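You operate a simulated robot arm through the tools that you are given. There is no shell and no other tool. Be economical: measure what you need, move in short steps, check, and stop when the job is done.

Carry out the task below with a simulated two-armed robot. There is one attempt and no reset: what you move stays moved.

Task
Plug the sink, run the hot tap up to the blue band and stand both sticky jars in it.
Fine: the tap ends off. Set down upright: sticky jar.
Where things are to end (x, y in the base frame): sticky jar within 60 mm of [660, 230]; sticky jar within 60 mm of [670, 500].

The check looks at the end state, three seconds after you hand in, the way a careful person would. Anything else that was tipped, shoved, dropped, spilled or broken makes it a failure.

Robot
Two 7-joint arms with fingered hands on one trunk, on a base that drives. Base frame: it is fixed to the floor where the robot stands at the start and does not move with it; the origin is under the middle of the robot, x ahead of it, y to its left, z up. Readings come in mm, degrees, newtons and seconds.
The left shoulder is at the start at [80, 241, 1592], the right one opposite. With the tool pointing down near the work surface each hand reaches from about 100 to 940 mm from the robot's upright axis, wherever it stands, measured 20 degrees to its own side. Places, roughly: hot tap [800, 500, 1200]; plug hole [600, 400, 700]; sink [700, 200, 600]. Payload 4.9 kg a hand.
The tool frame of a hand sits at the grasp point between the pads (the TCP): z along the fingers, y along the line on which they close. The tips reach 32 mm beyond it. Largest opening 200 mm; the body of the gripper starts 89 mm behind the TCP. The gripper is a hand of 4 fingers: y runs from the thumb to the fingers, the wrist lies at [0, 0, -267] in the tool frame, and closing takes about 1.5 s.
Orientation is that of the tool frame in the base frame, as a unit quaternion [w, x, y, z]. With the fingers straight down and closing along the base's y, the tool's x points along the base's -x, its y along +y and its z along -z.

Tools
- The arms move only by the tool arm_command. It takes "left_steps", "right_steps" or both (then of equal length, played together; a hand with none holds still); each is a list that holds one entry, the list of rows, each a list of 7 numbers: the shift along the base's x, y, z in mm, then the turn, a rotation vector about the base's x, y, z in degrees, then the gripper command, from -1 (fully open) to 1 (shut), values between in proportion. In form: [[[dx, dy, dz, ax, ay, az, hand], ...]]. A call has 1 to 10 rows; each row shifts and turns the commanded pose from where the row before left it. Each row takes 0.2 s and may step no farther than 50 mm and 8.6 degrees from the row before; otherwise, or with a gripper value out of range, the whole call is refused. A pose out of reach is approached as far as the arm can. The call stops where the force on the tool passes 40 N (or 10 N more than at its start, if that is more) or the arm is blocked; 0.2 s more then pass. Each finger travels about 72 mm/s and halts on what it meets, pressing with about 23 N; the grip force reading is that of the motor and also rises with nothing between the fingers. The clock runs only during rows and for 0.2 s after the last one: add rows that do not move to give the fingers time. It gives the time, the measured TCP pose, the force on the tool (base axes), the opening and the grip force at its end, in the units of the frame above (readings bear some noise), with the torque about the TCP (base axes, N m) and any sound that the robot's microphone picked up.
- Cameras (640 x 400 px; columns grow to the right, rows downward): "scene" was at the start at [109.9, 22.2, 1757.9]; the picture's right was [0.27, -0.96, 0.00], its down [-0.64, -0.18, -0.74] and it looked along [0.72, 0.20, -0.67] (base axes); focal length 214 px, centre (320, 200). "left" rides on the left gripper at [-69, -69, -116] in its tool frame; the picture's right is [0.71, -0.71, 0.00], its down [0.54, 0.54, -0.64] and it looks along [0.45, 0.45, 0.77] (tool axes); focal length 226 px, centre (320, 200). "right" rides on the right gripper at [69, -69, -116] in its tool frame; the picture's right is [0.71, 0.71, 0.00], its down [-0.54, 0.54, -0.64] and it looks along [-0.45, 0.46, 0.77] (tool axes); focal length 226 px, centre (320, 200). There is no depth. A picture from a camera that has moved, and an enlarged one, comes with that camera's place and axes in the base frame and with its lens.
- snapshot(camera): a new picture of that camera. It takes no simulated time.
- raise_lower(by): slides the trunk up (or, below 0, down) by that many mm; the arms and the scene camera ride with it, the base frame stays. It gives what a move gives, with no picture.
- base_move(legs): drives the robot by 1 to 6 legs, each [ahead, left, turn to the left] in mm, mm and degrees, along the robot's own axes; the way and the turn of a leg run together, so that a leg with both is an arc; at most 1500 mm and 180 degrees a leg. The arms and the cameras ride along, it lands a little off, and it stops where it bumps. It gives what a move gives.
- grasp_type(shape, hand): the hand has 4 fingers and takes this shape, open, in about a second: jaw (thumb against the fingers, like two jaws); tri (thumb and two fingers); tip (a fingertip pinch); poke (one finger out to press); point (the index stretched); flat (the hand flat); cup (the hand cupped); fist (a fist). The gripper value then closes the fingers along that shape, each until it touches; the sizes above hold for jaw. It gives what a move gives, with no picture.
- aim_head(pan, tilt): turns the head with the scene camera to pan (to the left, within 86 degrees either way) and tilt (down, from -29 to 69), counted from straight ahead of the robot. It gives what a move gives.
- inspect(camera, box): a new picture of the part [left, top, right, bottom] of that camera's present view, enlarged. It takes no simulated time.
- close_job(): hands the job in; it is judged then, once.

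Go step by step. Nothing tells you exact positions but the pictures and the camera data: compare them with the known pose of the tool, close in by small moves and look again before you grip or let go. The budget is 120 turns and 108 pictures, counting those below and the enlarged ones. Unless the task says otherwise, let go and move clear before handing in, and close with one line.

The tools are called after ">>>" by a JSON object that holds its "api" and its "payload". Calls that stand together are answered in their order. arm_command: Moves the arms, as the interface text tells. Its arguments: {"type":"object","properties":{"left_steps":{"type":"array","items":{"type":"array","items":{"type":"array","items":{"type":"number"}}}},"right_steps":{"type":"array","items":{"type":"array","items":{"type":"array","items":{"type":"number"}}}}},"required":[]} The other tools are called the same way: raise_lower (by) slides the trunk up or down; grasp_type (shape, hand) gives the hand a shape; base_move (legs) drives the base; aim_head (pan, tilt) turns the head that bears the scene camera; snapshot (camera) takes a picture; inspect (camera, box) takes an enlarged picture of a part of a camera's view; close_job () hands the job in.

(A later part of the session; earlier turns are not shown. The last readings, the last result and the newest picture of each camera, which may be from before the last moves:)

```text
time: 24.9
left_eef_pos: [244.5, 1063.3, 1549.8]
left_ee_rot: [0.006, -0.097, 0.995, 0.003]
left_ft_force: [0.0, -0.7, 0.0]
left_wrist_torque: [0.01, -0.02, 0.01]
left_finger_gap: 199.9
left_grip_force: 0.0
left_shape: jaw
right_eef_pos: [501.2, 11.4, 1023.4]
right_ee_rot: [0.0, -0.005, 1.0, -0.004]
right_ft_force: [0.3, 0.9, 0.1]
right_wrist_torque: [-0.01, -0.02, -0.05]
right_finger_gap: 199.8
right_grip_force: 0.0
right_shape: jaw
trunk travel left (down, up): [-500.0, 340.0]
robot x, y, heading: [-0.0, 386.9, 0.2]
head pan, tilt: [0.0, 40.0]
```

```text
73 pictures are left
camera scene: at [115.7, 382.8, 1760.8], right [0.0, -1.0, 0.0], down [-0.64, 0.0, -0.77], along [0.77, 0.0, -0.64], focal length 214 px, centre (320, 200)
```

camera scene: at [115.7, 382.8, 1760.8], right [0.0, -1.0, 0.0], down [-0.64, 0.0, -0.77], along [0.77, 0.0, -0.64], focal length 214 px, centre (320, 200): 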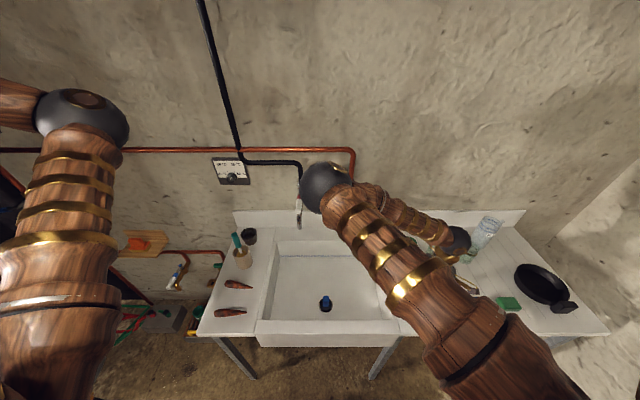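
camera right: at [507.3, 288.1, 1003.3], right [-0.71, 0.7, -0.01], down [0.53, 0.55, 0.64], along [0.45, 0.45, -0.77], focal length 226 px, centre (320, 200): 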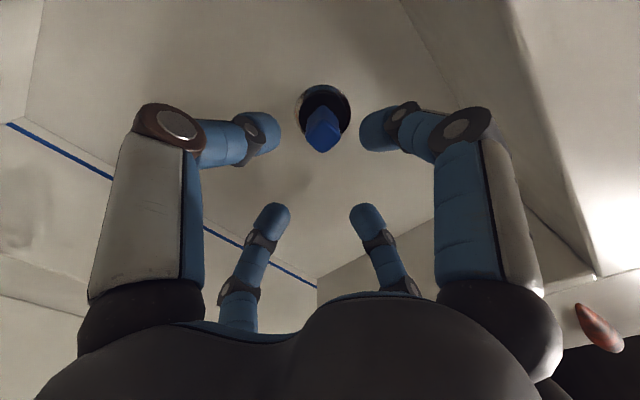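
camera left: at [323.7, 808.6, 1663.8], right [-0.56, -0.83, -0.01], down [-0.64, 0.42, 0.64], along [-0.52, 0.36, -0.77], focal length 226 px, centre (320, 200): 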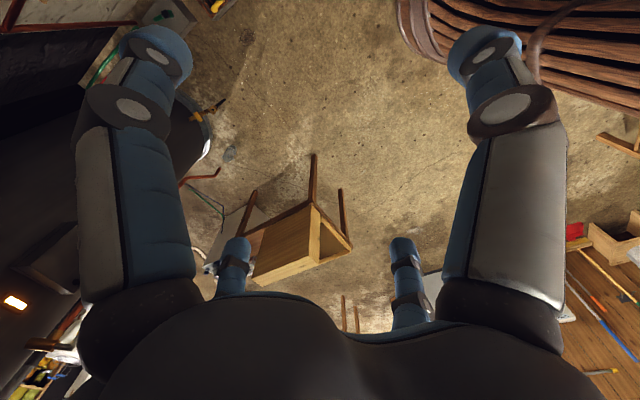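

Now the sink is visible with the plug in. I zoom on plug and hot tap.

>>> {"api": "inspect", "payload": {"camera": "scene", "box": [250, 220, 410, 330]}}

>>> {"api": "inspect", "payload": {"camera": "scene", "box": [200, 140, 320, 240]}}

```text
3.64 times, centred on (330, 275) of scene
camera zoom: at [115.7, 382.8, 1760.8], right [0.0, -1.0, 0.0], down [-0.64, 0.0, -0.77], along [0.77, 0.0, -0.64], focal length 780 px, centre (284, -73)
```

zoom: 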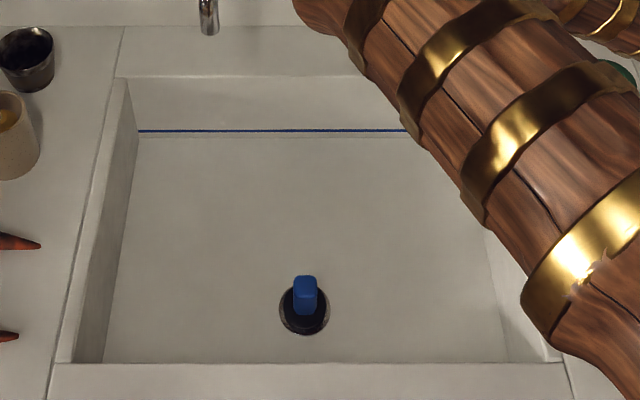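

```text
4.00 times, centred on (260, 190) of scene
camera zoom: at [115.7, 382.8, 1760.8], right [0.0, -1.0, 0.0], down [-0.64, 0.0, -0.77], along [0.77, 0.0, -0.64], focal length 858 px, centre (560, 240)
```

zoom: 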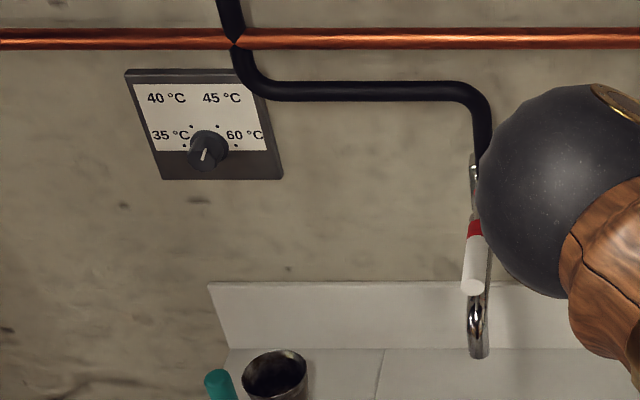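

The plug is seated upright in the hole and the blue band is low on the back wall. The hot tap lever (red) runs from about (867,476,1230) out to (717,467,1195). I bring the right hand's camera up for a close look.

>>> {"api": "arm_command", "payload": {"right_steps": [[[0, 20, 45, 0, 0, 0, -1], [5, 25, 42, 0, 0, 0, 0], [10, 28, 36, 0, 0, 0, 0], [10, 28, 36, 0, 0, 0, 0], [10, 28, 36, 0, 0, 0, 0], [10, 28, 36, 0, 0, 0, 0], [10, 28, 36, 0, 0, 0, 0], [10, 28, 36, 0, 0, 0, 0], [10, 28, 36, 0, 0, 0, 0], [10, 28, 20, 0, 0, 0, 0]]]}}

>>> {"api": "snapshot", "payload": {"camera": "right"}}

>>> {"api": "snapshot", "payload": {"camera": "scene"}}

```text
time: 27.3
left_eef_pos: [244.4, 1066.3, 1547.9]
left_ee_rot: [0.005, -0.095, 0.995, 0.002]
left_ft_force: [-0.1, -0.3, -0.9]
left_wrist_torque: [0.0, 0.0, 0.01]
left_finger_gap: 200.0
left_grip_force: 0.1
left_shape: jaw
right_eef_pos: [594.5, 233.6, 1380.8]
right_ee_rot: [-0.005, 0.047, 0.999, -0.011]
right_ft_force: [0.1, 0.0, 0.2]
right_wrist_torque: [-0.02, 0.02, -0.02]
right_finger_gap: 100.3
right_grip_force: 0.0
right_shape: jaw
trunk travel left (down, up): [-500.0, 340.0]
robot x, y, heading: [-1.3, 386.5, -0.1]
head pan, tilt: [0.0, 40.0]
stopped in row 10 (right hand): the arm was blocked; the commanded pose is now the measured one
```

```text
70 pictures are left
camera right: at [522.0, 173.0, 1498.9], right [-0.64, 0.77, -0.01], down [0.6, 0.5, 0.63], along [0.49, 0.39, -0.78], focal length 226 px, centre (320, 200)
```

right: 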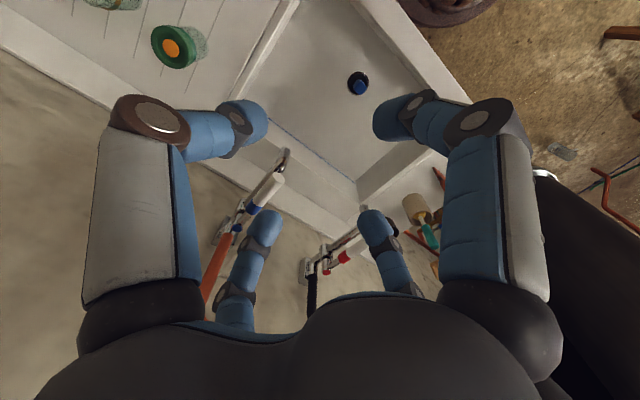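

```text
69 pictures are left
camera scene: at [114.4, 386.4, 1760.8], right [0.0, -1.0, 0.0], down [-0.64, 0.0, -0.77], along [0.77, 0.0, -0.64], focal length 214 px, centre (320, 200)
```

scene: 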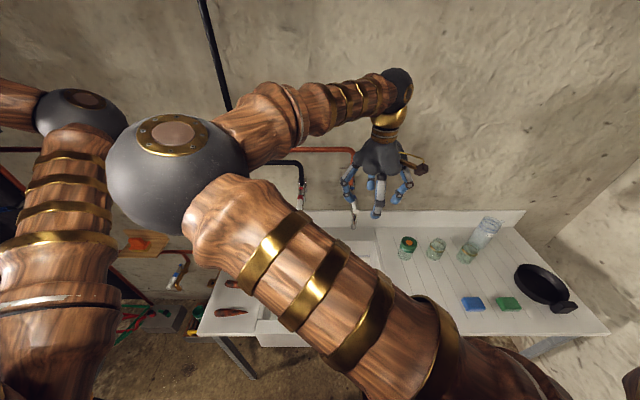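

>>> {"api": "inspect", "payload": {"camera": "right", "box": [200, 140, 420, 300]}}

>>> {"api": "inspect", "payload": {"camera": "scene", "box": [275, 140, 375, 240]}}

```text
2.50 times, centred on (310, 220) of right
camera zoom: at [522.0, 173.0, 1498.9], right [-0.64, 0.77, -0.01], down [0.6, 0.5, 0.63], along [0.49, 0.39, -0.78], focal length 565 px, centre (345, 150)
```

zoom: 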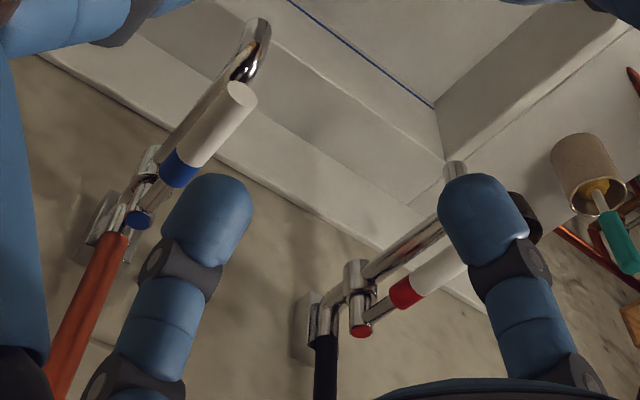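

```text
4.00 times, centred on (325, 190) of scene
camera zoom: at [114.4, 386.4, 1760.8], right [0.0, -1.0, 0.0], down [-0.64, 0.0, -0.77], along [0.77, 0.0, -0.64], focal length 858 px, centre (300, 240)
```

zoom: 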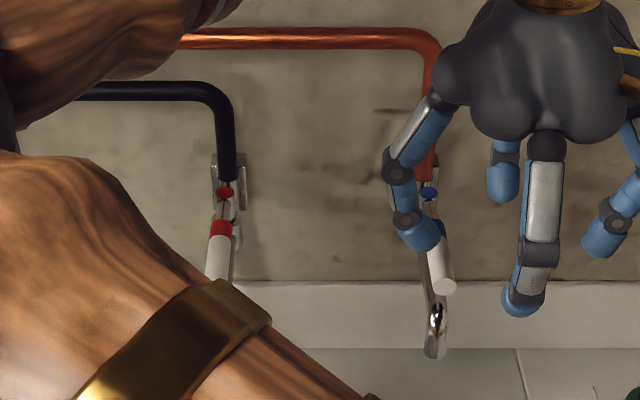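

Both taps are lever taps turning on a vertical spindle: hot spindle ≈(868,468,1200), handle running out to x≈722. I'll use the left hand for the tap; first park the right arm to the right and bring the left in.

>>> {"api": "arm_command", "payload": {"right_steps": [[[-10, -25, -36, 0, 0, 0.6, 0], [-10, -25, -36, 0, 0, 0.6, 0], [-10, -25, -36, 0, 0, 0.6, 0], [-10, -25, -36, 0, 0, 0.6, 0], [-10, -25, -36, 0, 0, 0.6, 0], [-10, -25, -36, 0, 0, 0.6, 0], [-10, -25, -36, 0, 0, 0.6, -0.5], [-10, -25, -36, 0, 0, 0.6, -1], [0, -25, -25, 0, 0, 0, -1], [0, -10, 0, 0, 0, 0, -1]]], "left_steps": [[[0, 0, 0, 0, 0, 0, -1], [0, 0, 0, 0, 0, 0, -1], [0, 0, 0, 0, 0, 0, -1], [30, -20, -10, 0, 0, -1.5, -1], [35, -25, -15, 0, 0, -1.5, -1], [35, -30, -15, 0, 0, -1.5, -1], [35, -30, -15, 0, 0, -1.5, -1], [35, -30, -15, 0, 0, -1.5, -1], [35, -30, -15, 0, 0, -1.5, -1], [35, -30, -15, 0, 0, -2, -1]]]}}

>>> {"api": "snapshot", "payload": {"camera": "scene"}}

```text
time: 29.5
left_eef_pos: [484.3, 866.4, 1446.3]
left_ee_rot: [0.007, -0.001, 1.0, 0.002]
left_ft_force: [-0.4, -0.1, 0.1]
left_wrist_torque: [0.05, 0.02, -0.01]
left_finger_gap: 199.8
left_grip_force: 0.1
left_shape: jaw
right_eef_pos: [514.5, -1.4, 1070.8]
right_ee_rot: [-0.003, 0.002, 1.0, -0.01]
right_ft_force: [0.9, 0.1, 1.3]
right_wrist_torque: [0.04, 0.04, 0.01]
right_finger_gap: 199.8
right_grip_force: 0.0
right_shape: jaw
trunk travel left (down, up): [-500.0, 340.0]
robot x, y, heading: [-0.9, 387.5, 0.1]
head pan, tilt: [0.0, 40.0]
```

```text
66 pictures are left
camera scene: at [115.7, 382.6, 1760.8], right [0.0, -1.0, 0.0], down [-0.64, 0.0, -0.77], along [0.77, 0.0, -0.64], focal length 214 px, centre (320, 200)
```

scene: 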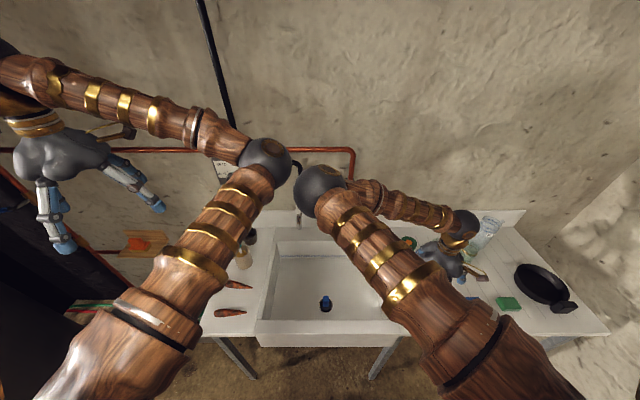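

Elbows nearly meet, so I drive the base right ~285 mm; then the tap is on the left hand's own side.

>>> {"api": "base_move", "payload": {"legs": [[0, -285, 0]]}}

>>> {"api": "grasp_type", "payload": {"hand": "left", "shape": "poke"}}

>>> {"api": "aim_head", "payload": {"pan": 22, "tilt": 38}}

>>> {"api": "snapshot", "payload": {"camera": "scene"}}

>>> {"api": "snapshot", "payload": {"camera": "left"}}

```text
time: 31.4
left_eef_pos: [482.9, 587.2, 1445.8]
left_ee_rot: [0.006, -0.003, 1.0, 0.0]
left_ft_force: [0.3, 0.9, -0.7]
left_wrist_torque: [0.01, 0.0, -0.01]
left_finger_gap: 199.9
left_grip_force: 0.1
left_shape: jaw
right_eef_pos: [515.4, -284.0, 1070.3]
right_ee_rot: [-0.004, 0.001, 1.0, -0.009]
right_ft_force: [0.3, 0.5, 0.1]
right_wrist_torque: [0.0, 0.0, 0.0]
right_finger_gap: 199.8
right_grip_force: 0.0
right_shape: jaw
trunk travel left (down, up): [-500.0, 340.0]
robot x, y, heading: [0.2, 100.6, 0.5]
head pan, tilt: [0.0, 40.0]
```

```text
time: 32.4
left_eef_pos: [481.9, 583.3, 1447.2]
left_ee_rot: [0.006, -0.005, 1.0, 0.002]
left_ft_force: [1.4, 0.2, 0.6]
left_wrist_torque: [0.03, -0.02, 0.02]
left_finger_gap: 0.1
left_grip_force: 0.1
left_shape: poke
right_eef_pos: [515.6, -286.1, 1070.5]
right_ee_rot: [-0.003, 0.001, 1.0, -0.009]
right_ft_force: [0.5, 0.8, -0.7]
right_wrist_torque: [0.0, 0.01, -0.03]
right_finger_gap: 200.2
right_grip_force: 0.0
right_shape: jaw
trunk travel left (down, up): [-500.0, 340.0]
robot x, y, heading: [-1.6, 99.6, 0.3]
head pan, tilt: [0.0, 40.0]
```

```text
time: 33.2
left_eef_pos: [481.6, 584.0, 1446.7]
left_ee_rot: [0.006, -0.003, 1.0, 0.001]
left_ft_force: [0.0, -1.1, 0.0]
left_wrist_torque: [0.01, 0.01, -0.02]
left_finger_gap: 0.0
left_grip_force: 0.1
left_shape: poke
right_eef_pos: [515.8, -283.9, 1070.1]
right_ee_rot: [-0.003, 0.001, 1.0, -0.009]
right_ft_force: [0.4, -0.3, -0.7]
right_wrist_torque: [-0.02, 0.01, 0.01]
right_finger_gap: 199.7
right_grip_force: 0.1
right_shape: jaw
trunk travel left (down, up): [-500.0, 340.0]
robot x, y, heading: [-0.9, 102.0, 0.3]
head pan, tilt: [22.0, 38.0]
```

```text
65 pictures are left
camera scene: at [110.2, 131.3, 1763.8], right [0.38, -0.93, 0.0], down [-0.57, -0.23, -0.79], along [0.73, 0.3, -0.62], focal length 214 px, centre (320, 200)
```

scene: 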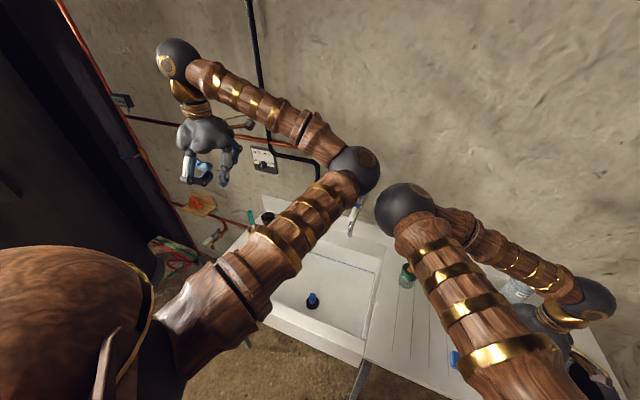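

```text
64 pictures are left
camera left: at [550.5, 516.8, 1562.3], right [-0.7, -0.71, -0.01], down [-0.55, 0.54, 0.64], along [-0.45, 0.45, -0.77], focal length 226 px, centre (320, 200)
```

left: 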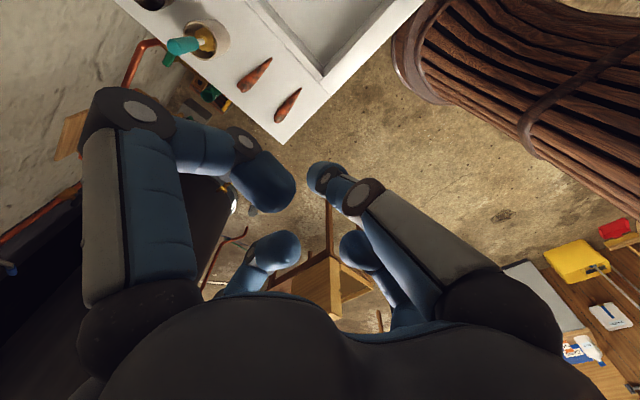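

"Poke" geometry is unclear; instead I'll use the jaw half open, yawed 45°, to straddle the lever so I can swing it either way. Moving above the lever.

>>> {"api": "grasp_type", "payload": {"hand": "left", "shape": "jaw"}}

>>> {"api": "arm_command", "payload": {"left_steps": [[[34, -15, -10, 0, 0, -5.6, 0], [34, -15, -10, 0, 0, -5.6, 0], [34, -15, -10, 0, 0, -5.6, 0], [34, -15, -12, 0, 0, -5.6, 0], [34, -15, -15, 0, 0, -5.6, 0], [34, -15, -15, 0, 0, -5.6, 0], [34, -14, -15, 0, 0, -5.6, 0], [33, -12, -15, 0, 0, -5.6, 0]]]}}

>>> {"api": "snapshot", "payload": {"camera": "left"}}

>>> {"api": "snapshot", "payload": {"camera": "scene"}}

```text
time: 34.1
left_eef_pos: [483.0, 584.8, 1446.0]
left_ee_rot: [0.006, -0.004, 1.0, 0.001]
left_ft_force: [-0.2, 0.1, 0.0]
left_wrist_torque: [0.01, 0.01, 0.02]
left_finger_gap: 200.0
left_grip_force: 0.0
left_shape: jaw
right_eef_pos: [515.3, -285.8, 1069.4]
right_ee_rot: [-0.004, 0.0, 1.0, -0.01]
right_ft_force: [0.5, 0.2, 0.4]
right_wrist_torque: [0.01, 0.02, 0.0]
right_finger_gap: 199.9
right_grip_force: 0.0
right_shape: jaw
trunk travel left (down, up): [-500.0, 340.0]
robot x, y, heading: [-0.9, 98.1, 0.3]
head pan, tilt: [22.0, 38.0]
```

```text
time: 36.1
left_eef_pos: [744.1, 517.1, 1359.4]
left_ee_rot: [0.019, 0.344, 0.939, -0.004]
left_ft_force: [-0.5, 0.1, -0.3]
left_wrist_torque: [-0.01, -0.01, -0.01]
left_finger_gap: 100.4
left_grip_force: 0.0
left_shape: jaw
right_eef_pos: [504.7, -294.6, 1063.7]
right_ee_rot: [-0.015, 0.004, 1.0, -0.018]
right_ft_force: [-0.6, 0.4, 0.1]
right_wrist_torque: [0.0, -0.03, 0.02]
right_finger_gap: 200.3
right_grip_force: 0.1
right_shape: jaw
trunk travel left (down, up): [-500.0, 340.0]
robot x, y, heading: [0.4, 98.3, 0.1]
head pan, tilt: [22.0, 38.0]
stopped in row 8 (left hand): the arm was blocked; the commanded pose is now the measured one
```

```text
63 pictures are left
camera left: at [749.2, 422.8, 1476.8], right [-1.0, -0.08, -0.03], down [-0.09, 0.78, 0.63], along [-0.03, 0.63, -0.78], focal length 226 px, centre (320, 200)
```

left: 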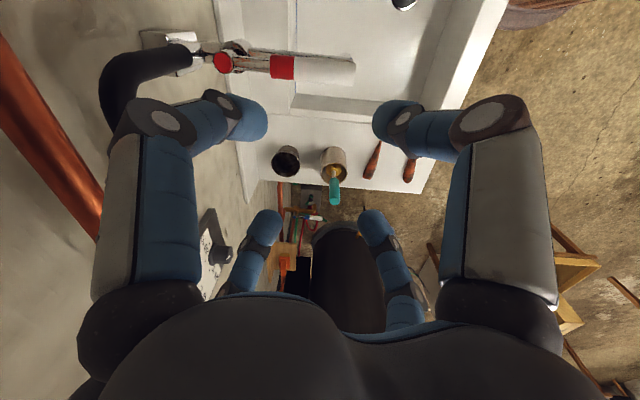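

```text
62 pictures are left
camera scene: at [109.4, 130.9, 1763.8], right [0.38, -0.93, 0.0], down [-0.57, -0.23, -0.79], along [0.73, 0.3, -0.62], focal length 214 px, centre (320, 200)
```

scene: 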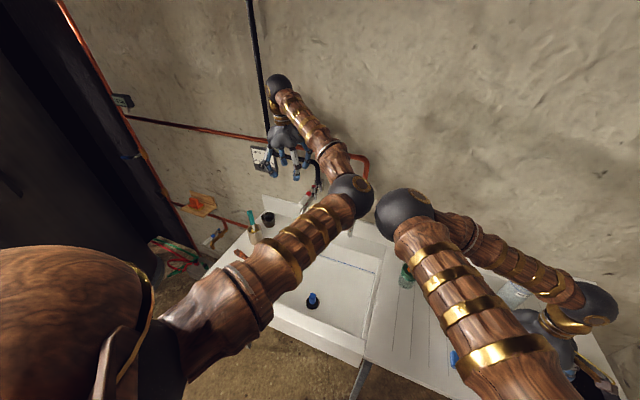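

Great close view: lever along y≈466 from x≈860 to 716. Elbows touched, so I shift the right arm outward, then centre the left hand over the lever.

>>> {"api": "arm_command", "payload": {"right_steps": [[[0, -40, 0, 0, 0, 0, -1], [0, -40, 0, 0, 0, 0, -1], [0, -40, 0, 0, 0, 0, -1], [0, -30, 0, 0, 0, 0, -1], [0, 0, 0, 0, 0, 0, -1], [0, 0, 0, 0, 0, 0, -1]]], "left_steps": [[[0, 0, 0, 0, 0, 0, 0], [0, 0, 0, 0, 0, 0, 0], [2, -12, -10, 0, 0, 0, 0], [2, -13, -10, 0, 0, 0, 0], [2, -13, -10, 0, 0, -2, 0], [2, -13, -10, 0, 0, -2, 0]]]}}

>>> {"api": "snapshot", "payload": {"camera": "left"}}

```text
time: 37.5
left_eef_pos: [753.0, 464.2, 1320.0]
left_ee_rot: [0.019, 0.378, 0.926, -0.004]
left_ft_force: [-0.6, -0.1, 0.2]
left_wrist_torque: [0.03, 0.02, -0.02]
left_finger_gap: 100.4
left_grip_force: 0.1
left_shape: jaw
right_eef_pos: [505.6, -445.0, 1060.7]
right_ee_rot: [-0.014, 0.003, 1.0, -0.018]
right_ft_force: [0.9, 0.7, -0.3]
right_wrist_torque: [0.0, 0.02, -0.02]
right_finger_gap: 200.2
right_grip_force: 0.1
right_shape: jaw
trunk travel left (down, up): [-500.0, 340.0]
robot x, y, heading: [2.3, 99.5, 0.1]
head pan, tilt: [22.0, 38.0]
```

```text
61 pictures are left
camera left: at [750.6, 369.7, 1437.1], right [-1.0, -0.01, -0.03], down [-0.03, 0.78, 0.63], along [0.02, 0.63, -0.78], focal length 226 px, centre (320, 200)
```

left: 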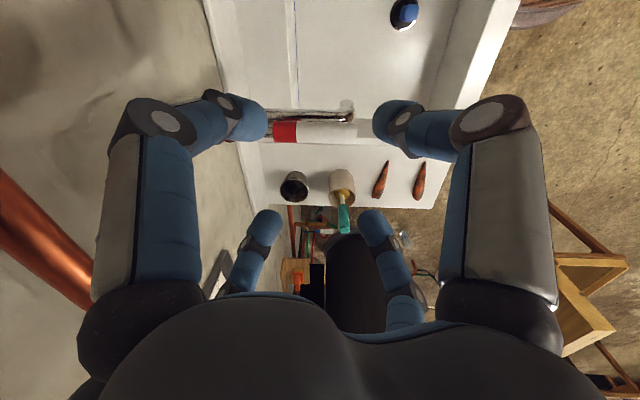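

Lever lies centrally between near and far digits. Descending to straddle it.

>>> {"api": "arm_command", "payload": {"left_steps": [[[0, 0, -35, 0, 0, 0, 0], [0, 0, -35, 0, 0, 0, 0], [0, 0, -30, 0, 0, 0, 0]]]}}

>>> {"api": "snapshot", "payload": {"camera": "left"}}

```text
time: 38.3
left_eef_pos: [752.9, 463.9, 1220.0]
left_ee_rot: [0.019, 0.376, 0.926, -0.004]
left_ft_force: [1.3, 0.4, -0.5]
left_wrist_torque: [0.02, 0.0, -0.01]
left_finger_gap: 100.4
left_grip_force: 0.0
left_shape: jaw
right_eef_pos: [506.7, -444.2, 1061.6]
right_ee_rot: [-0.015, 0.004, 1.0, -0.018]
right_ft_force: [0.9, -0.4, 0.1]
right_wrist_torque: [-0.02, 0.02, -0.01]
right_finger_gap: 200.0
right_grip_force: 0.1
right_shape: jaw
trunk travel left (down, up): [-500.0, 340.0]
robot x, y, heading: [2.6, 98.5, 0.1]
head pan, tilt: [22.0, 38.0]
```

```text
60 pictures are left
camera left: at [751.4, 369.3, 1337.3], right [-1.0, -0.01, -0.03], down [-0.03, 0.78, 0.63], along [0.02, 0.63, -0.78], focal length 226 px, centre (320, 200)
```

left: 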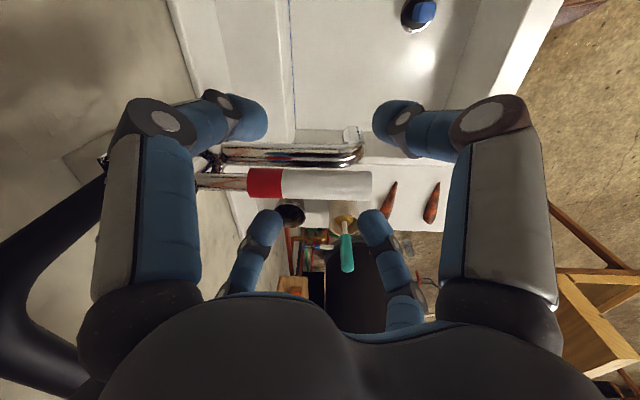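

Straddled well. Lower slightly and push left (+y) a little to test the turning direction.

>>> {"api": "arm_command", "payload": {"left_steps": [[[8, 0, -8, 0, 0, 0, 0], [0, 12, 0, 0, 0, 0, 0], [0, 12, 0, 0, 0, -2, 0], [0, 12, 0, 0, 0, -3, 0], [1, 10, 0, 0, 0, -3, 0]]]}}

>>> {"api": "snapshot", "payload": {"camera": "left"}}

```text
time: 39.5
left_eef_pos: [763.4, 510.9, 1211.6]
left_ee_rot: [0.019, 0.441, 0.897, -0.005]
left_ft_force: [-0.5, -2.1, 0.5]
left_wrist_torque: [-0.05, -0.04, -0.03]
left_finger_gap: 101.0
left_grip_force: 0.2
left_shape: jaw
right_eef_pos: [507.1, -444.7, 1062.4]
right_ee_rot: [-0.015, 0.004, 1.0, -0.018]
right_ft_force: [0.0, 0.1, 0.2]
right_wrist_torque: [0.01, 0.02, -0.02]
right_finger_gap: 200.0
right_grip_force: 0.1
right_shape: jaw
trunk travel left (down, up): [-500.0, 340.0]
robot x, y, heading: [-1.2, 97.1, 0.2]
head pan, tilt: [22.0, 38.0]
```

```text
59 pictures are left
camera left: at [747.5, 418.2, 1328.9], right [-0.99, 0.13, -0.03], down [0.08, 0.78, 0.63], along [0.1, 0.62, -0.78], focal length 226 px, centre (320, 200)
```

left: 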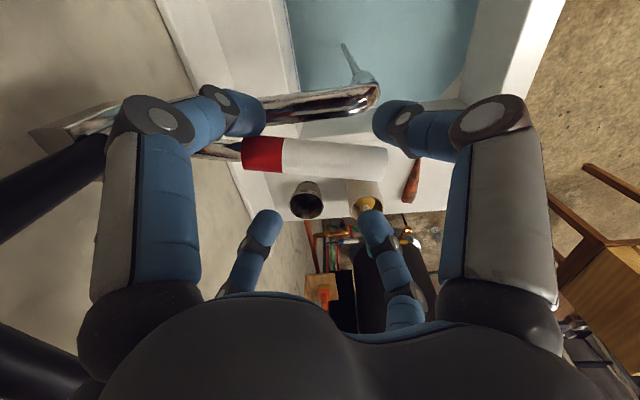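

Water is already running with a small turn. I check the level right away (clock is stopped).

>>> {"api": "inspect", "payload": {"camera": "left", "box": [240, 0, 500, 140]}}

>>> {"api": "inspect", "payload": {"camera": "scene", "box": [260, 200, 400, 340]}}

```text
2.46 times, centred on (370, 70) of left
camera zoom: at [747.5, 418.2, 1328.9], right [-0.99, 0.13, -0.03], down [0.08, 0.78, 0.63], along [0.1, 0.62, -0.78], focal length 556 px, centre (197, 520)
```

zoom: 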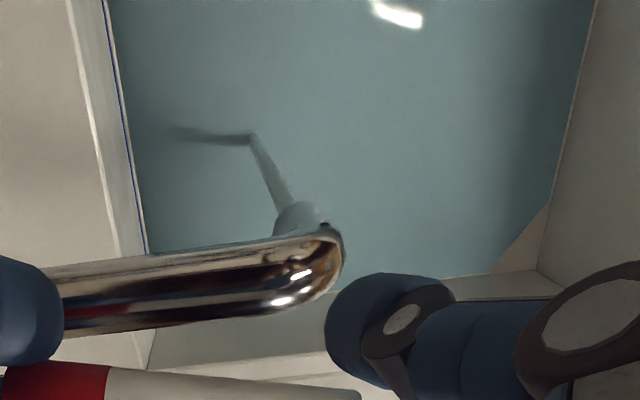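

```text
2.86 times, centred on (330, 270) of scene
camera zoom: at [110.3, 131.2, 1763.8], right [0.38, -0.93, 0.0], down [-0.57, -0.23, -0.79], along [0.73, 0.3, -0.62], focal length 613 px, centre (291, 0)
```

zoom: 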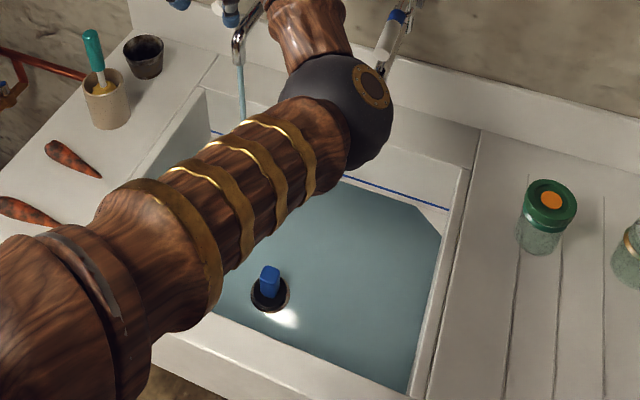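

Flow is quick and the level still lies just below the band. I swing the lever back now, then check.

>>> {"api": "arm_command", "payload": {"left_steps": [[[-1, -30, 0, 0, 0, 4, 0], [0, -28, 0, 0, 0, 4, 0]]]}}

>>> {"api": "inspect", "payload": {"camera": "left", "box": [180, 0, 500, 200]}}

>>> {"api": "inspect", "payload": {"camera": "scene", "box": [260, 200, 400, 340]}}

```text
time: 40.1
left_eef_pos: [760.9, 452.7, 1211.1]
left_ee_rot: [0.019, 0.376, 0.926, -0.003]
left_ft_force: [0.0, 0.5, 0.1]
left_wrist_torque: [0.02, 0.0, -0.03]
left_finger_gap: 100.9
left_grip_force: 0.1
left_shape: jaw
right_eef_pos: [506.7, -444.4, 1060.2]
right_ee_rot: [-0.015, 0.003, 1.0, -0.018]
right_ft_force: [0.3, -0.9, 0.2]
right_wrist_torque: [0.05, 0.01, 0.0]
right_finger_gap: 199.8
right_grip_force: 0.1
right_shape: jaw
trunk travel left (down, up): [-500.0, 340.0]
robot x, y, heading: [-1.0, 101.4, 0.3]
head pan, tilt: [22.0, 38.0]
```

```text
2.00 times, centred on (340, 100) of left
camera zoom: at [759.6, 359.7, 1328.9], right [-1.0, -0.01, -0.03], down [-0.03, 0.78, 0.63], along [0.02, 0.63, -0.78], focal length 452 px, centre (280, 400)
```

zoom: 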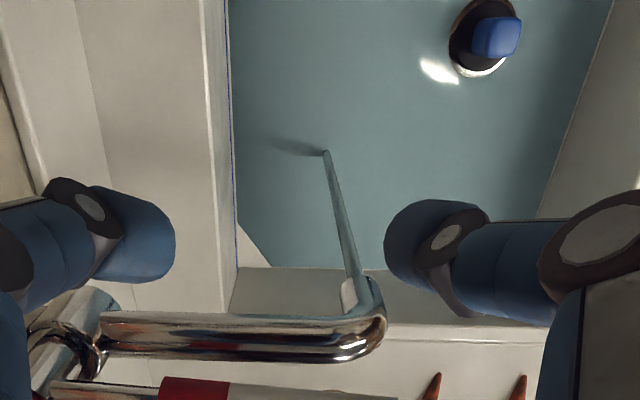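

```text
2.86 times, centred on (330, 270) of scene
camera zoom: at [109.8, 129.3, 1763.8], right [0.38, -0.93, 0.0], down [-0.57, -0.23, -0.79], along [0.73, 0.3, -0.62], focal length 613 px, centre (291, 0)
```

zoom: 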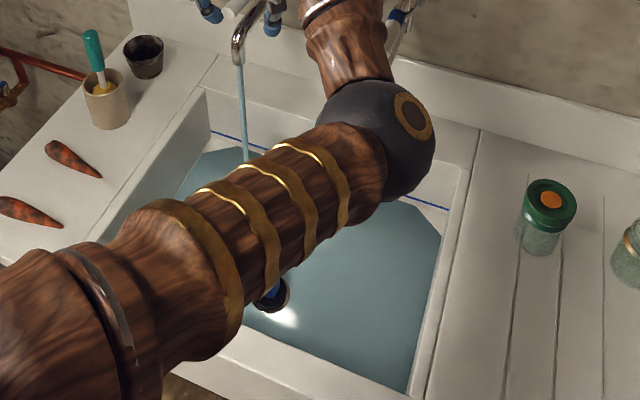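

Level barely changed in 0.6 s, so the flow is moderate and still on. I wait 2 s and compare.

>>> {"api": "arm_command", "payload": {"left_steps": [[[0, 0, 0, 0, 0, 0, 0], [0, 0, 0, 0, 0, 0, 0], [0, 0, 0, 0, 0, 0, 0], [0, 0, 0, 0, 0, 0, 0], [0, 0, 0, 0, 0, 0, 0], [0, 0, 0, 0, 0, 0, 0], [0, 0, 0, 0, 0, 0, 0], [0, 0, 0, 0, 0, 0, 0], [0, 0, 0, 0, 0, 0, 0]]]}}

>>> {"api": "snapshot", "payload": {"camera": "left"}}

>>> {"api": "inspect", "payload": {"camera": "scene", "box": [260, 200, 400, 340]}}

```text
time: 42.1
left_eef_pos: [762.2, 453.7, 1212.0]
left_ee_rot: [0.019, 0.376, 0.926, -0.004]
left_ft_force: [-0.2, -0.4, -0.2]
left_wrist_torque: [-0.03, 0.0, 0.02]
left_finger_gap: 100.4
left_grip_force: 0.0
left_shape: jaw
right_eef_pos: [506.0, -446.2, 1061.3]
right_ee_rot: [-0.015, 0.004, 1.0, -0.019]
right_ft_force: [0.4, 0.3, 0.3]
right_wrist_torque: [-0.01, -0.01, -0.02]
right_finger_gap: 199.9
right_grip_force: 0.1
right_shape: jaw
trunk travel left (down, up): [-500.0, 340.0]
robot x, y, heading: [1.8, 99.7, 0.5]
head pan, tilt: [22.0, 38.0]
```

```text
54 pictures are left
camera left: at [760.0, 360.6, 1328.6], right [-1.0, -0.01, -0.03], down [-0.03, 0.78, 0.63], along [0.02, 0.63, -0.78], focal length 226 px, centre (320, 200)
```

left: 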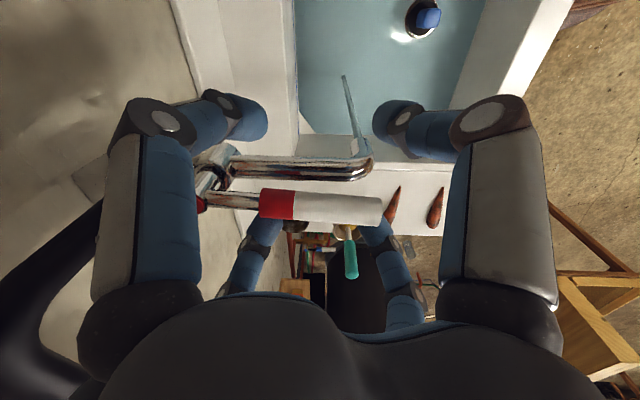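

```text
2.86 times, centred on (330, 270) of scene
camera zoom: at [110.2, 131.0, 1763.8], right [0.38, -0.93, 0.0], down [-0.57, -0.23, -0.79], along [0.73, 0.3, -0.62], focal length 613 px, centre (291, 0)
```

zoom: 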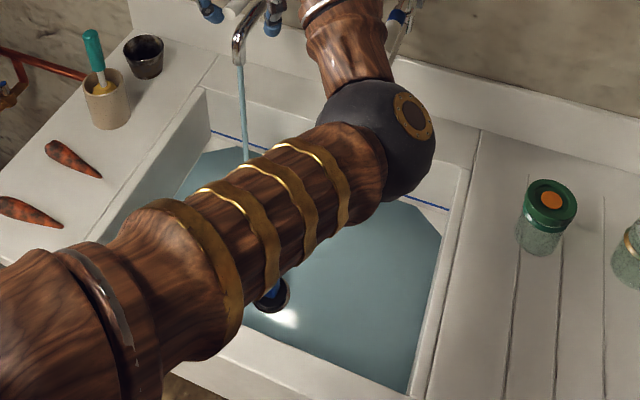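

Flow is now just a trickle (lever nearly back). I open further to about 35° and run ~1.5 s.

>>> {"api": "arm_command", "payload": {"left_steps": [[[0, 25, 0, 0, 0, -3, 0], [0, 25, 0, 0, 0, -3, 0], [2, 25, 0, 0, 0, -4, 0], [6, 22, 0, 0, 0, -4, 0], [0, 0, 0, 0, 0, 0, 0], [0, 0, 0, 0, 0, 0, 0], [0, 0, 0, 0, 0, 0, 0], [0, 0, 0, 0, 0, 0, 0]]]}}

>>> {"api": "snapshot", "payload": {"camera": "left"}}

>>> {"api": "inspect", "payload": {"camera": "scene", "box": [260, 200, 400, 340]}}

```text
time: 43.9
left_eef_pos: [769.6, 549.4, 1210.7]
left_ee_rot: [0.017, 0.488, 0.873, -0.005]
left_ft_force: [-0.8, -1.2, 0.3]
left_wrist_torque: [0.01, 0.01, -0.03]
left_finger_gap: 100.7
left_grip_force: 0.1
left_shape: jaw
right_eef_pos: [506.3, -445.0, 1061.4]
right_ee_rot: [-0.016, 0.003, 1.0, -0.018]
right_ft_force: [0.2, -0.3, 0.2]
right_wrist_torque: [-0.04, 0.0, 0.01]
right_finger_gap: 200.1
right_grip_force: 0.0
right_shape: jaw
trunk travel left (down, up): [-500.0, 340.0]
robot x, y, heading: [-0.0, 100.4, 0.6]
head pan, tilt: [22.0, 38.0]
```

```text
52 pictures are left
camera left: at [743.7, 459.3, 1328.9], right [-0.97, 0.23, -0.03], down [0.16, 0.76, 0.63], along [0.17, 0.6, -0.78], focal length 226 px, centre (320, 200)
```

left: 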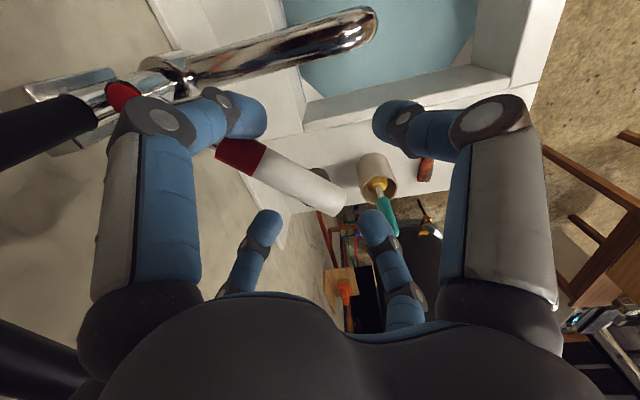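

```text
2.86 times, centred on (330, 270) of scene
camera zoom: at [110.1, 130.4, 1763.8], right [0.38, -0.93, 0.0], down [-0.57, -0.23, -0.79], along [0.73, 0.3, -0.62], focal length 613 px, centre (291, 0)
```

zoom: 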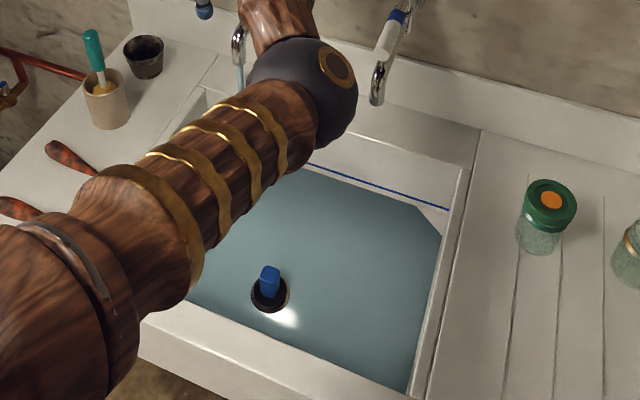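

Lever is well open now; level rises slowly. I run 2 s more.

>>> {"api": "arm_command", "payload": {"left_steps": [[[0, 0, 0, 0, 0, 0, 0], [0, 0, 0, 0, 0, 0, 0], [0, 0, 0, 0, 0, 0, 0], [0, 0, 0, 0, 0, 0, 0], [0, 0, 0, 0, 0, 0, 0], [0, 0, 0, 0, 0, 0, 0], [0, 0, 0, 0, 0, 0, 0], [0, 0, 0, 0, 0, 0, 0], [0, 0, 0, 0, 0, 0, 0], [0, 0, 0, 0, 0, 0, 0]]]}}

>>> {"api": "inspect", "payload": {"camera": "scene", "box": [310, 220, 370, 290]}}

```text
time: 46.1
left_eef_pos: [768.7, 550.2, 1211.9]
left_ee_rot: [0.019, 0.488, 0.873, -0.007]
left_ft_force: [-0.1, -0.1, -0.4]
left_wrist_torque: [0.01, 0.02, -0.02]
left_finger_gap: 100.6
left_grip_force: 0.0
left_shape: jaw
right_eef_pos: [505.6, -444.8, 1060.7]
right_ee_rot: [-0.015, 0.004, 1.0, -0.018]
right_ft_force: [-0.1, 0.1, 0.5]
right_wrist_torque: [-0.01, -0.05, -0.02]
right_finger_gap: 199.9
right_grip_force: 0.1
right_shape: jaw
trunk travel left (down, up): [-500.0, 340.0]
robot x, y, heading: [0.5, 98.4, -0.1]
head pan, tilt: [22.0, 38.0]
```

```text
5.71 times, centred on (340, 255) of scene
camera zoom: at [110.2, 130.8, 1763.8], right [0.38, -0.93, 0.0], down [-0.57, -0.23, -0.79], along [0.73, 0.3, -0.62], focal length 1226 px, centre (206, -114)
```

zoom: 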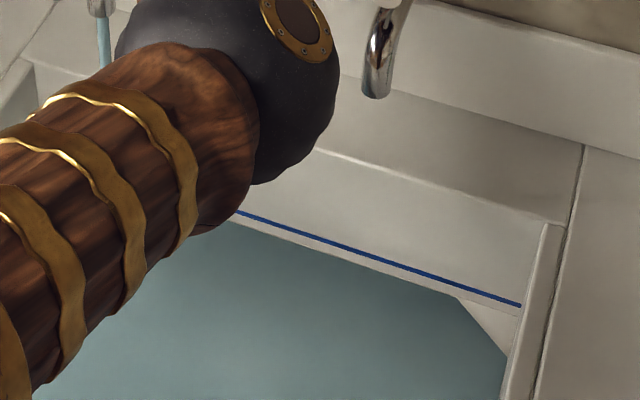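

>>> {"api": "arm_command", "payload": {"left_steps": [[[0, 0, 0, 0, 0, 0, 0], [0, 0, 0, 0, 0, 0, 0], [0, 0, 0, 0, 0, 0, 0], [0, 0, 0, 0, 0, 0, 0], [0, 0, 0, 0, 0, 0, 0], [0, 0, 0, 0, 0, 0, 0], [0, 0, 0, 0, 0, 0, 0], [0, 0, 0, 0, 0, 0, 0], [0, 0, 0, 0, 0, 0, 0], [0, 0, 0, 0, 0, 0, 0]]]}}

>>> {"api": "inspect", "payload": {"camera": "scene", "box": [310, 220, 370, 290]}}

```text
time: 48.3
left_eef_pos: [769.0, 550.2, 1212.1]
left_ee_rot: [0.018, 0.487, 0.873, -0.006]
left_ft_force: [-1.0, -0.7, -0.1]
left_wrist_torque: [-0.02, -0.01, -0.01]
left_finger_gap: 100.5
left_grip_force: 0.0
left_shape: jaw
right_eef_pos: [506.1, -443.1, 1061.7]
right_ee_rot: [-0.014, 0.004, 1.0, -0.018]
right_ft_force: [-0.6, 0.3, -0.2]
right_wrist_torque: [-0.03, 0.01, 0.0]
right_finger_gap: 199.9
right_grip_force: 0.0
right_shape: jaw
trunk travel left (down, up): [-500.0, 340.0]
robot x, y, heading: [0.3, 96.5, -0.2]
head pan, tilt: [22.0, 38.0]
```

```text
5.71 times, centred on (340, 255) of scene
camera zoom: at [110.2, 130.8, 1763.8], right [0.38, -0.93, 0.0], down [-0.57, -0.23, -0.79], along [0.73, 0.3, -0.62], focal length 1226 px, centre (206, -114)
```

zoom: 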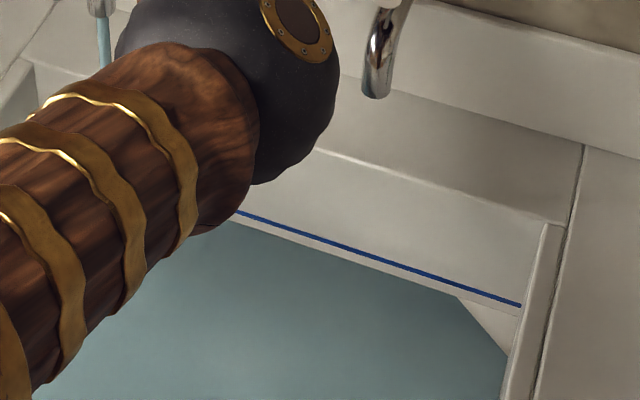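

Level changes very slowly; I run longer in one go and track with a tighter zoom.

>>> {"api": "inspect", "payload": {"camera": "scene", "box": [344, 260, 364, 275]}}

>>> {"api": "arm_command", "payload": {"left_steps": [[[0, 0, 0, 0, 0, 0, 0], [0, 0, 0, 0, 0, 0, 0], [0, 0, 0, 0, 0, 0, 0], [0, 0, 0, 0, 0, 0, 0], [0, 0, 0, 0, 0, 0, 0], [0, 0, 0, 0, 0, 0, 0], [0, 0, 0, 0, 0, 0, 0], [0, 0, 0, 0, 0, 0, 0], [0, 0, 0, 0, 0, 0, 0], [0, 0, 0, 0, 0, 0, 0]]]}}

>>> {"api": "arm_command", "payload": {"left_steps": [[[0, 0, 0, 0, 0, 0, 0], [0, 0, 0, 0, 0, 0, 0], [0, 0, 0, 0, 0, 0, 0], [0, 0, 0, 0, 0, 0, 0], [0, 0, 0, 0, 0, 0, 0], [0, 0, 0, 0, 0, 0, 0], [0, 0, 0, 0, 0, 0, 0], [0, 0, 0, 0, 0, 0, 0], [0, 0, 0, 0, 0, 0, 0], [0, 0, 0, 0, 0, 0, 0]]]}}

>>> {"api": "inspect", "payload": {"camera": "scene", "box": [344, 260, 364, 275]}}

```text
16.00 times, centred on (354, 268) of scene
camera zoom: at [110.2, 130.8, 1763.8], right [0.38, -0.93, 0.0], down [-0.57, -0.23, -0.79], along [0.73, 0.3, -0.62], focal length 3432 px, centre (-224, -880)
```

zoom: 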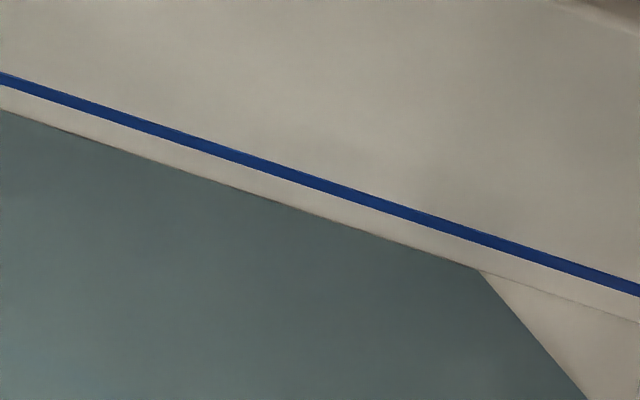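

```text
time: 50.5
left_eef_pos: [770.0, 551.0, 1211.2]
left_ee_rot: [0.018, 0.487, 0.873, -0.006]
left_ft_force: [0.6, 0.1, -0.2]
left_wrist_torque: [0.02, -0.04, -0.02]
left_finger_gap: 100.5
left_grip_force: 0.0
left_shape: jaw
right_eef_pos: [505.3, -444.1, 1060.4]
right_ee_rot: [-0.014, 0.005, 1.0, -0.018]
right_ft_force: [0.4, 0.7, -0.5]
right_wrist_torque: [0.01, 0.01, 0.02]
right_finger_gap: 199.7
right_grip_force: 0.0
right_shape: jaw
trunk travel left (down, up): [-500.0, 340.0]
robot x, y, heading: [4.4, 99.7, 0.1]
head pan, tilt: [22.0, 38.0]
```

```text
time: 52.7
left_eef_pos: [769.5, 550.3, 1210.7]
left_ee_rot: [0.018, 0.487, 0.873, -0.006]
left_ft_force: [0.4, -0.7, 0.3]
left_wrist_torque: [0.0, 0.02, 0.0]
left_finger_gap: 101.0
left_grip_force: 0.0
left_shape: jaw
right_eef_pos: [505.0, -444.4, 1061.4]
right_ee_rot: [-0.015, 0.004, 1.0, -0.017]
right_ft_force: [-0.5, -0.5, 0.1]
right_wrist_torque: [-0.01, -0.02, 0.0]
right_finger_gap: 200.1
right_grip_force: 0.3
right_shape: jaw
trunk travel left (down, up): [-500.0, 340.0]
robot x, y, heading: [-2.5, 96.4, 0.2]
head pan, tilt: [22.0, 38.0]
```

```text
16.00 times, centred on (354, 268) of scene
camera zoom: at [110.2, 130.9, 1763.8], right [0.38, -0.93, 0.0], down [-0.57, -0.23, -0.79], along [0.73, 0.3, -0.62], focal length 3432 px, centre (-224, -880)
```

zoom: 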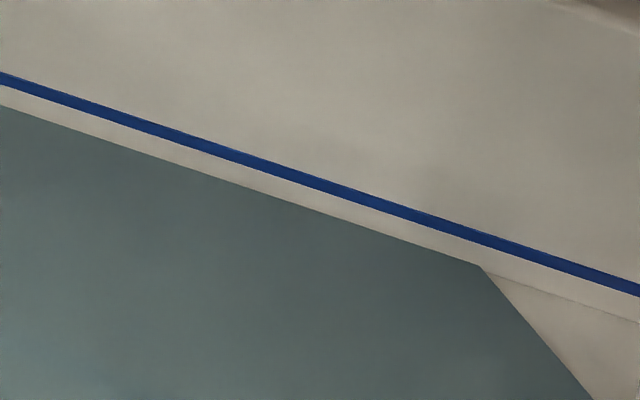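

Level rises ≈0.43 mm/s with about 12–13 mm left to the band (~28 s). I run about 13 s more then check.

>>> {"api": "arm_command", "payload": {"left_steps": [[[0, 0, 0, 0, 0, 0, 0], [0, 0, 0, 0, 0, 0, 0], [0, 0, 0, 0, 0, 0, 0], [0, 0, 0, 0, 0, 0, 0], [0, 0, 0, 0, 0, 0, 0], [0, 0, 0, 0, 0, 0, 0], [0, 0, 0, 0, 0, 0, 0], [0, 0, 0, 0, 0, 0, 0], [0, 0, 0, 0, 0, 0, 0], [0, 0, 0, 0, 0, 0, 0]]]}}

>>> {"api": "arm_command", "payload": {"left_steps": [[[0, 0, 0, 0, 0, 0, 0], [0, 0, 0, 0, 0, 0, 0], [0, 0, 0, 0, 0, 0, 0], [0, 0, 0, 0, 0, 0, 0], [0, 0, 0, 0, 0, 0, 0], [0, 0, 0, 0, 0, 0, 0], [0, 0, 0, 0, 0, 0, 0], [0, 0, 0, 0, 0, 0, 0], [0, 0, 0, 0, 0, 0, 0], [0, 0, 0, 0, 0, 0, 0]]]}}

>>> {"api": "arm_command", "payload": {"left_steps": [[[0, 0, 0, 0, 0, 0, 0], [0, 0, 0, 0, 0, 0, 0], [0, 0, 0, 0, 0, 0, 0], [0, 0, 0, 0, 0, 0, 0], [0, 0, 0, 0, 0, 0, 0], [0, 0, 0, 0, 0, 0, 0], [0, 0, 0, 0, 0, 0, 0], [0, 0, 0, 0, 0, 0, 0], [0, 0, 0, 0, 0, 0, 0], [0, 0, 0, 0, 0, 0, 0]]]}}

>>> {"api": "arm_command", "payload": {"left_steps": [[[0, 0, 0, 0, 0, 0, 0], [0, 0, 0, 0, 0, 0, 0], [0, 0, 0, 0, 0, 0, 0], [0, 0, 0, 0, 0, 0, 0], [0, 0, 0, 0, 0, 0, 0], [0, 0, 0, 0, 0, 0, 0], [0, 0, 0, 0, 0, 0, 0], [0, 0, 0, 0, 0, 0, 0], [0, 0, 0, 0, 0, 0, 0], [0, 0, 0, 0, 0, 0, 0]]]}}

>>> {"api": "arm_command", "payload": {"left_steps": [[[0, 0, 0, 0, 0, 0, 0], [0, 0, 0, 0, 0, 0, 0], [0, 0, 0, 0, 0, 0, 0], [0, 0, 0, 0, 0, 0, 0], [0, 0, 0, 0, 0, 0, 0], [0, 0, 0, 0, 0, 0, 0], [0, 0, 0, 0, 0, 0, 0], [0, 0, 0, 0, 0, 0, 0], [0, 0, 0, 0, 0, 0, 0], [0, 0, 0, 0, 0, 0, 0]]]}}

>>> {"api": "inspect", "payload": {"camera": "scene", "box": [344, 260, 364, 275]}}

```text
time: 54.9
left_eef_pos: [769.0, 549.6, 1211.3]
left_ee_rot: [0.019, 0.487, 0.873, -0.006]
left_ft_force: [0.5, -0.2, -0.4]
left_wrist_torque: [0.0, 0.0, -0.02]
left_finger_gap: 100.6
left_grip_force: 0.0
left_shape: jaw
right_eef_pos: [506.3, -445.0, 1061.1]
right_ee_rot: [-0.015, 0.004, 1.0, -0.018]
right_ft_force: [-0.4, 0.5, -0.1]
right_wrist_torque: [-0.02, 0.02, 0.0]
right_finger_gap: 199.9
right_grip_force: 0.0
right_shape: jaw
trunk travel left (down, up): [-500.0, 340.0]
robot x, y, heading: [-0.5, 97.5, 0.2]
head pan, tilt: [22.0, 38.0]
```

```text
time: 57.1
left_eef_pos: [769.2, 549.8, 1212.4]
left_ee_rot: [0.018, 0.487, 0.873, -0.007]
left_ft_force: [-0.5, -0.5, 0.0]
left_wrist_torque: [0.04, 0.02, 0.02]
left_finger_gap: 100.5
left_grip_force: 0.1
left_shape: jaw
right_eef_pos: [506.8, -444.4, 1060.7]
right_ee_rot: [-0.015, 0.004, 1.0, -0.018]
right_ft_force: [-0.6, -0.1, -0.5]
right_wrist_torque: [0.0, 0.01, 0.01]
right_finger_gap: 199.8
right_grip_force: 0.0
right_shape: jaw
trunk travel left (down, up): [-500.0, 340.0]
robot x, y, heading: [0.9, 99.3, 0.2]
head pan, tilt: [22.0, 38.0]
```

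```text
time: 59.3
left_eef_pos: [769.8, 550.5, 1210.9]
left_ee_rot: [0.018, 0.487, 0.873, -0.006]
left_ft_force: [0.6, 0.0, -0.2]
left_wrist_torque: [-0.01, -0.01, -0.01]
left_finger_gap: 100.4
left_grip_force: 0.0
left_shape: jaw
right_eef_pos: [506.7, -444.0, 1061.4]
right_ee_rot: [-0.015, 0.004, 1.0, -0.018]
right_ft_force: [-0.2, -0.3, -0.8]
right_wrist_torque: [-0.03, -0.02, 0.0]
right_finger_gap: 199.8
right_grip_force: 0.1
right_shape: jaw
trunk travel left (down, up): [-500.0, 340.0]
robot x, y, heading: [-2.1, 100.6, 0.2]
head pan, tilt: [22.0, 38.0]
```

```text
time: 61.5
left_eef_pos: [769.5, 550.4, 1211.3]
left_ee_rot: [0.018, 0.487, 0.873, -0.006]
left_ft_force: [-0.1, -0.2, 0.4]
left_wrist_torque: [-0.02, 0.01, 0.0]
left_finger_gap: 100.3
left_grip_force: 0.1
left_shape: jaw
right_eef_pos: [507.0, -444.8, 1061.2]
right_ee_rot: [-0.015, 0.005, 1.0, -0.018]
right_ft_force: [1.2, -0.8, -0.9]
right_wrist_torque: [-0.01, -0.06, 0.0]
right_finger_gap: 200.1
right_grip_force: 0.1
right_shape: jaw
trunk travel left (down, up): [-500.0, 340.0]
robot x, y, heading: [0.1, 102.2, 0.3]
head pan, tilt: [22.0, 38.0]
```

```text
time: 63.7
left_eef_pos: [769.5, 550.7, 1211.1]
left_ee_rot: [0.018, 0.486, 0.874, -0.007]
left_ft_force: [-0.7, 0.7, -0.5]
left_wrist_torque: [-0.02, 0.01, -0.05]
left_finger_gap: 100.4
left_grip_force: 0.0
left_shape: jaw
right_eef_pos: [506.7, -443.4, 1061.2]
right_ee_rot: [-0.015, 0.004, 1.0, -0.019]
right_ft_force: [0.0, -1.3, 0.7]
right_wrist_torque: [0.0, -0.01, -0.01]
right_finger_gap: 199.7
right_grip_force: 0.0
right_shape: jaw
trunk travel left (down, up): [-500.0, 340.0]
robot x, y, heading: [1.1, 98.2, 0.3]
head pan, tilt: [22.0, 38.0]
```

```text
16.00 times, centred on (354, 268) of scene
camera zoom: at [110.2, 130.9, 1763.8], right [0.38, -0.93, 0.0], down [-0.57, -0.23, -0.79], along [0.73, 0.3, -0.62], focal length 3432 px, centre (-224, -880)
```

zoom: 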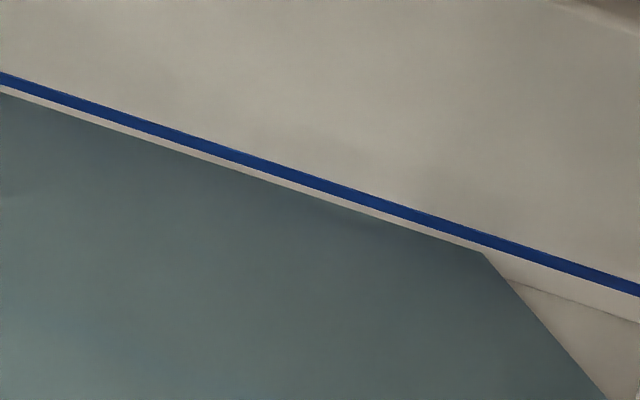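

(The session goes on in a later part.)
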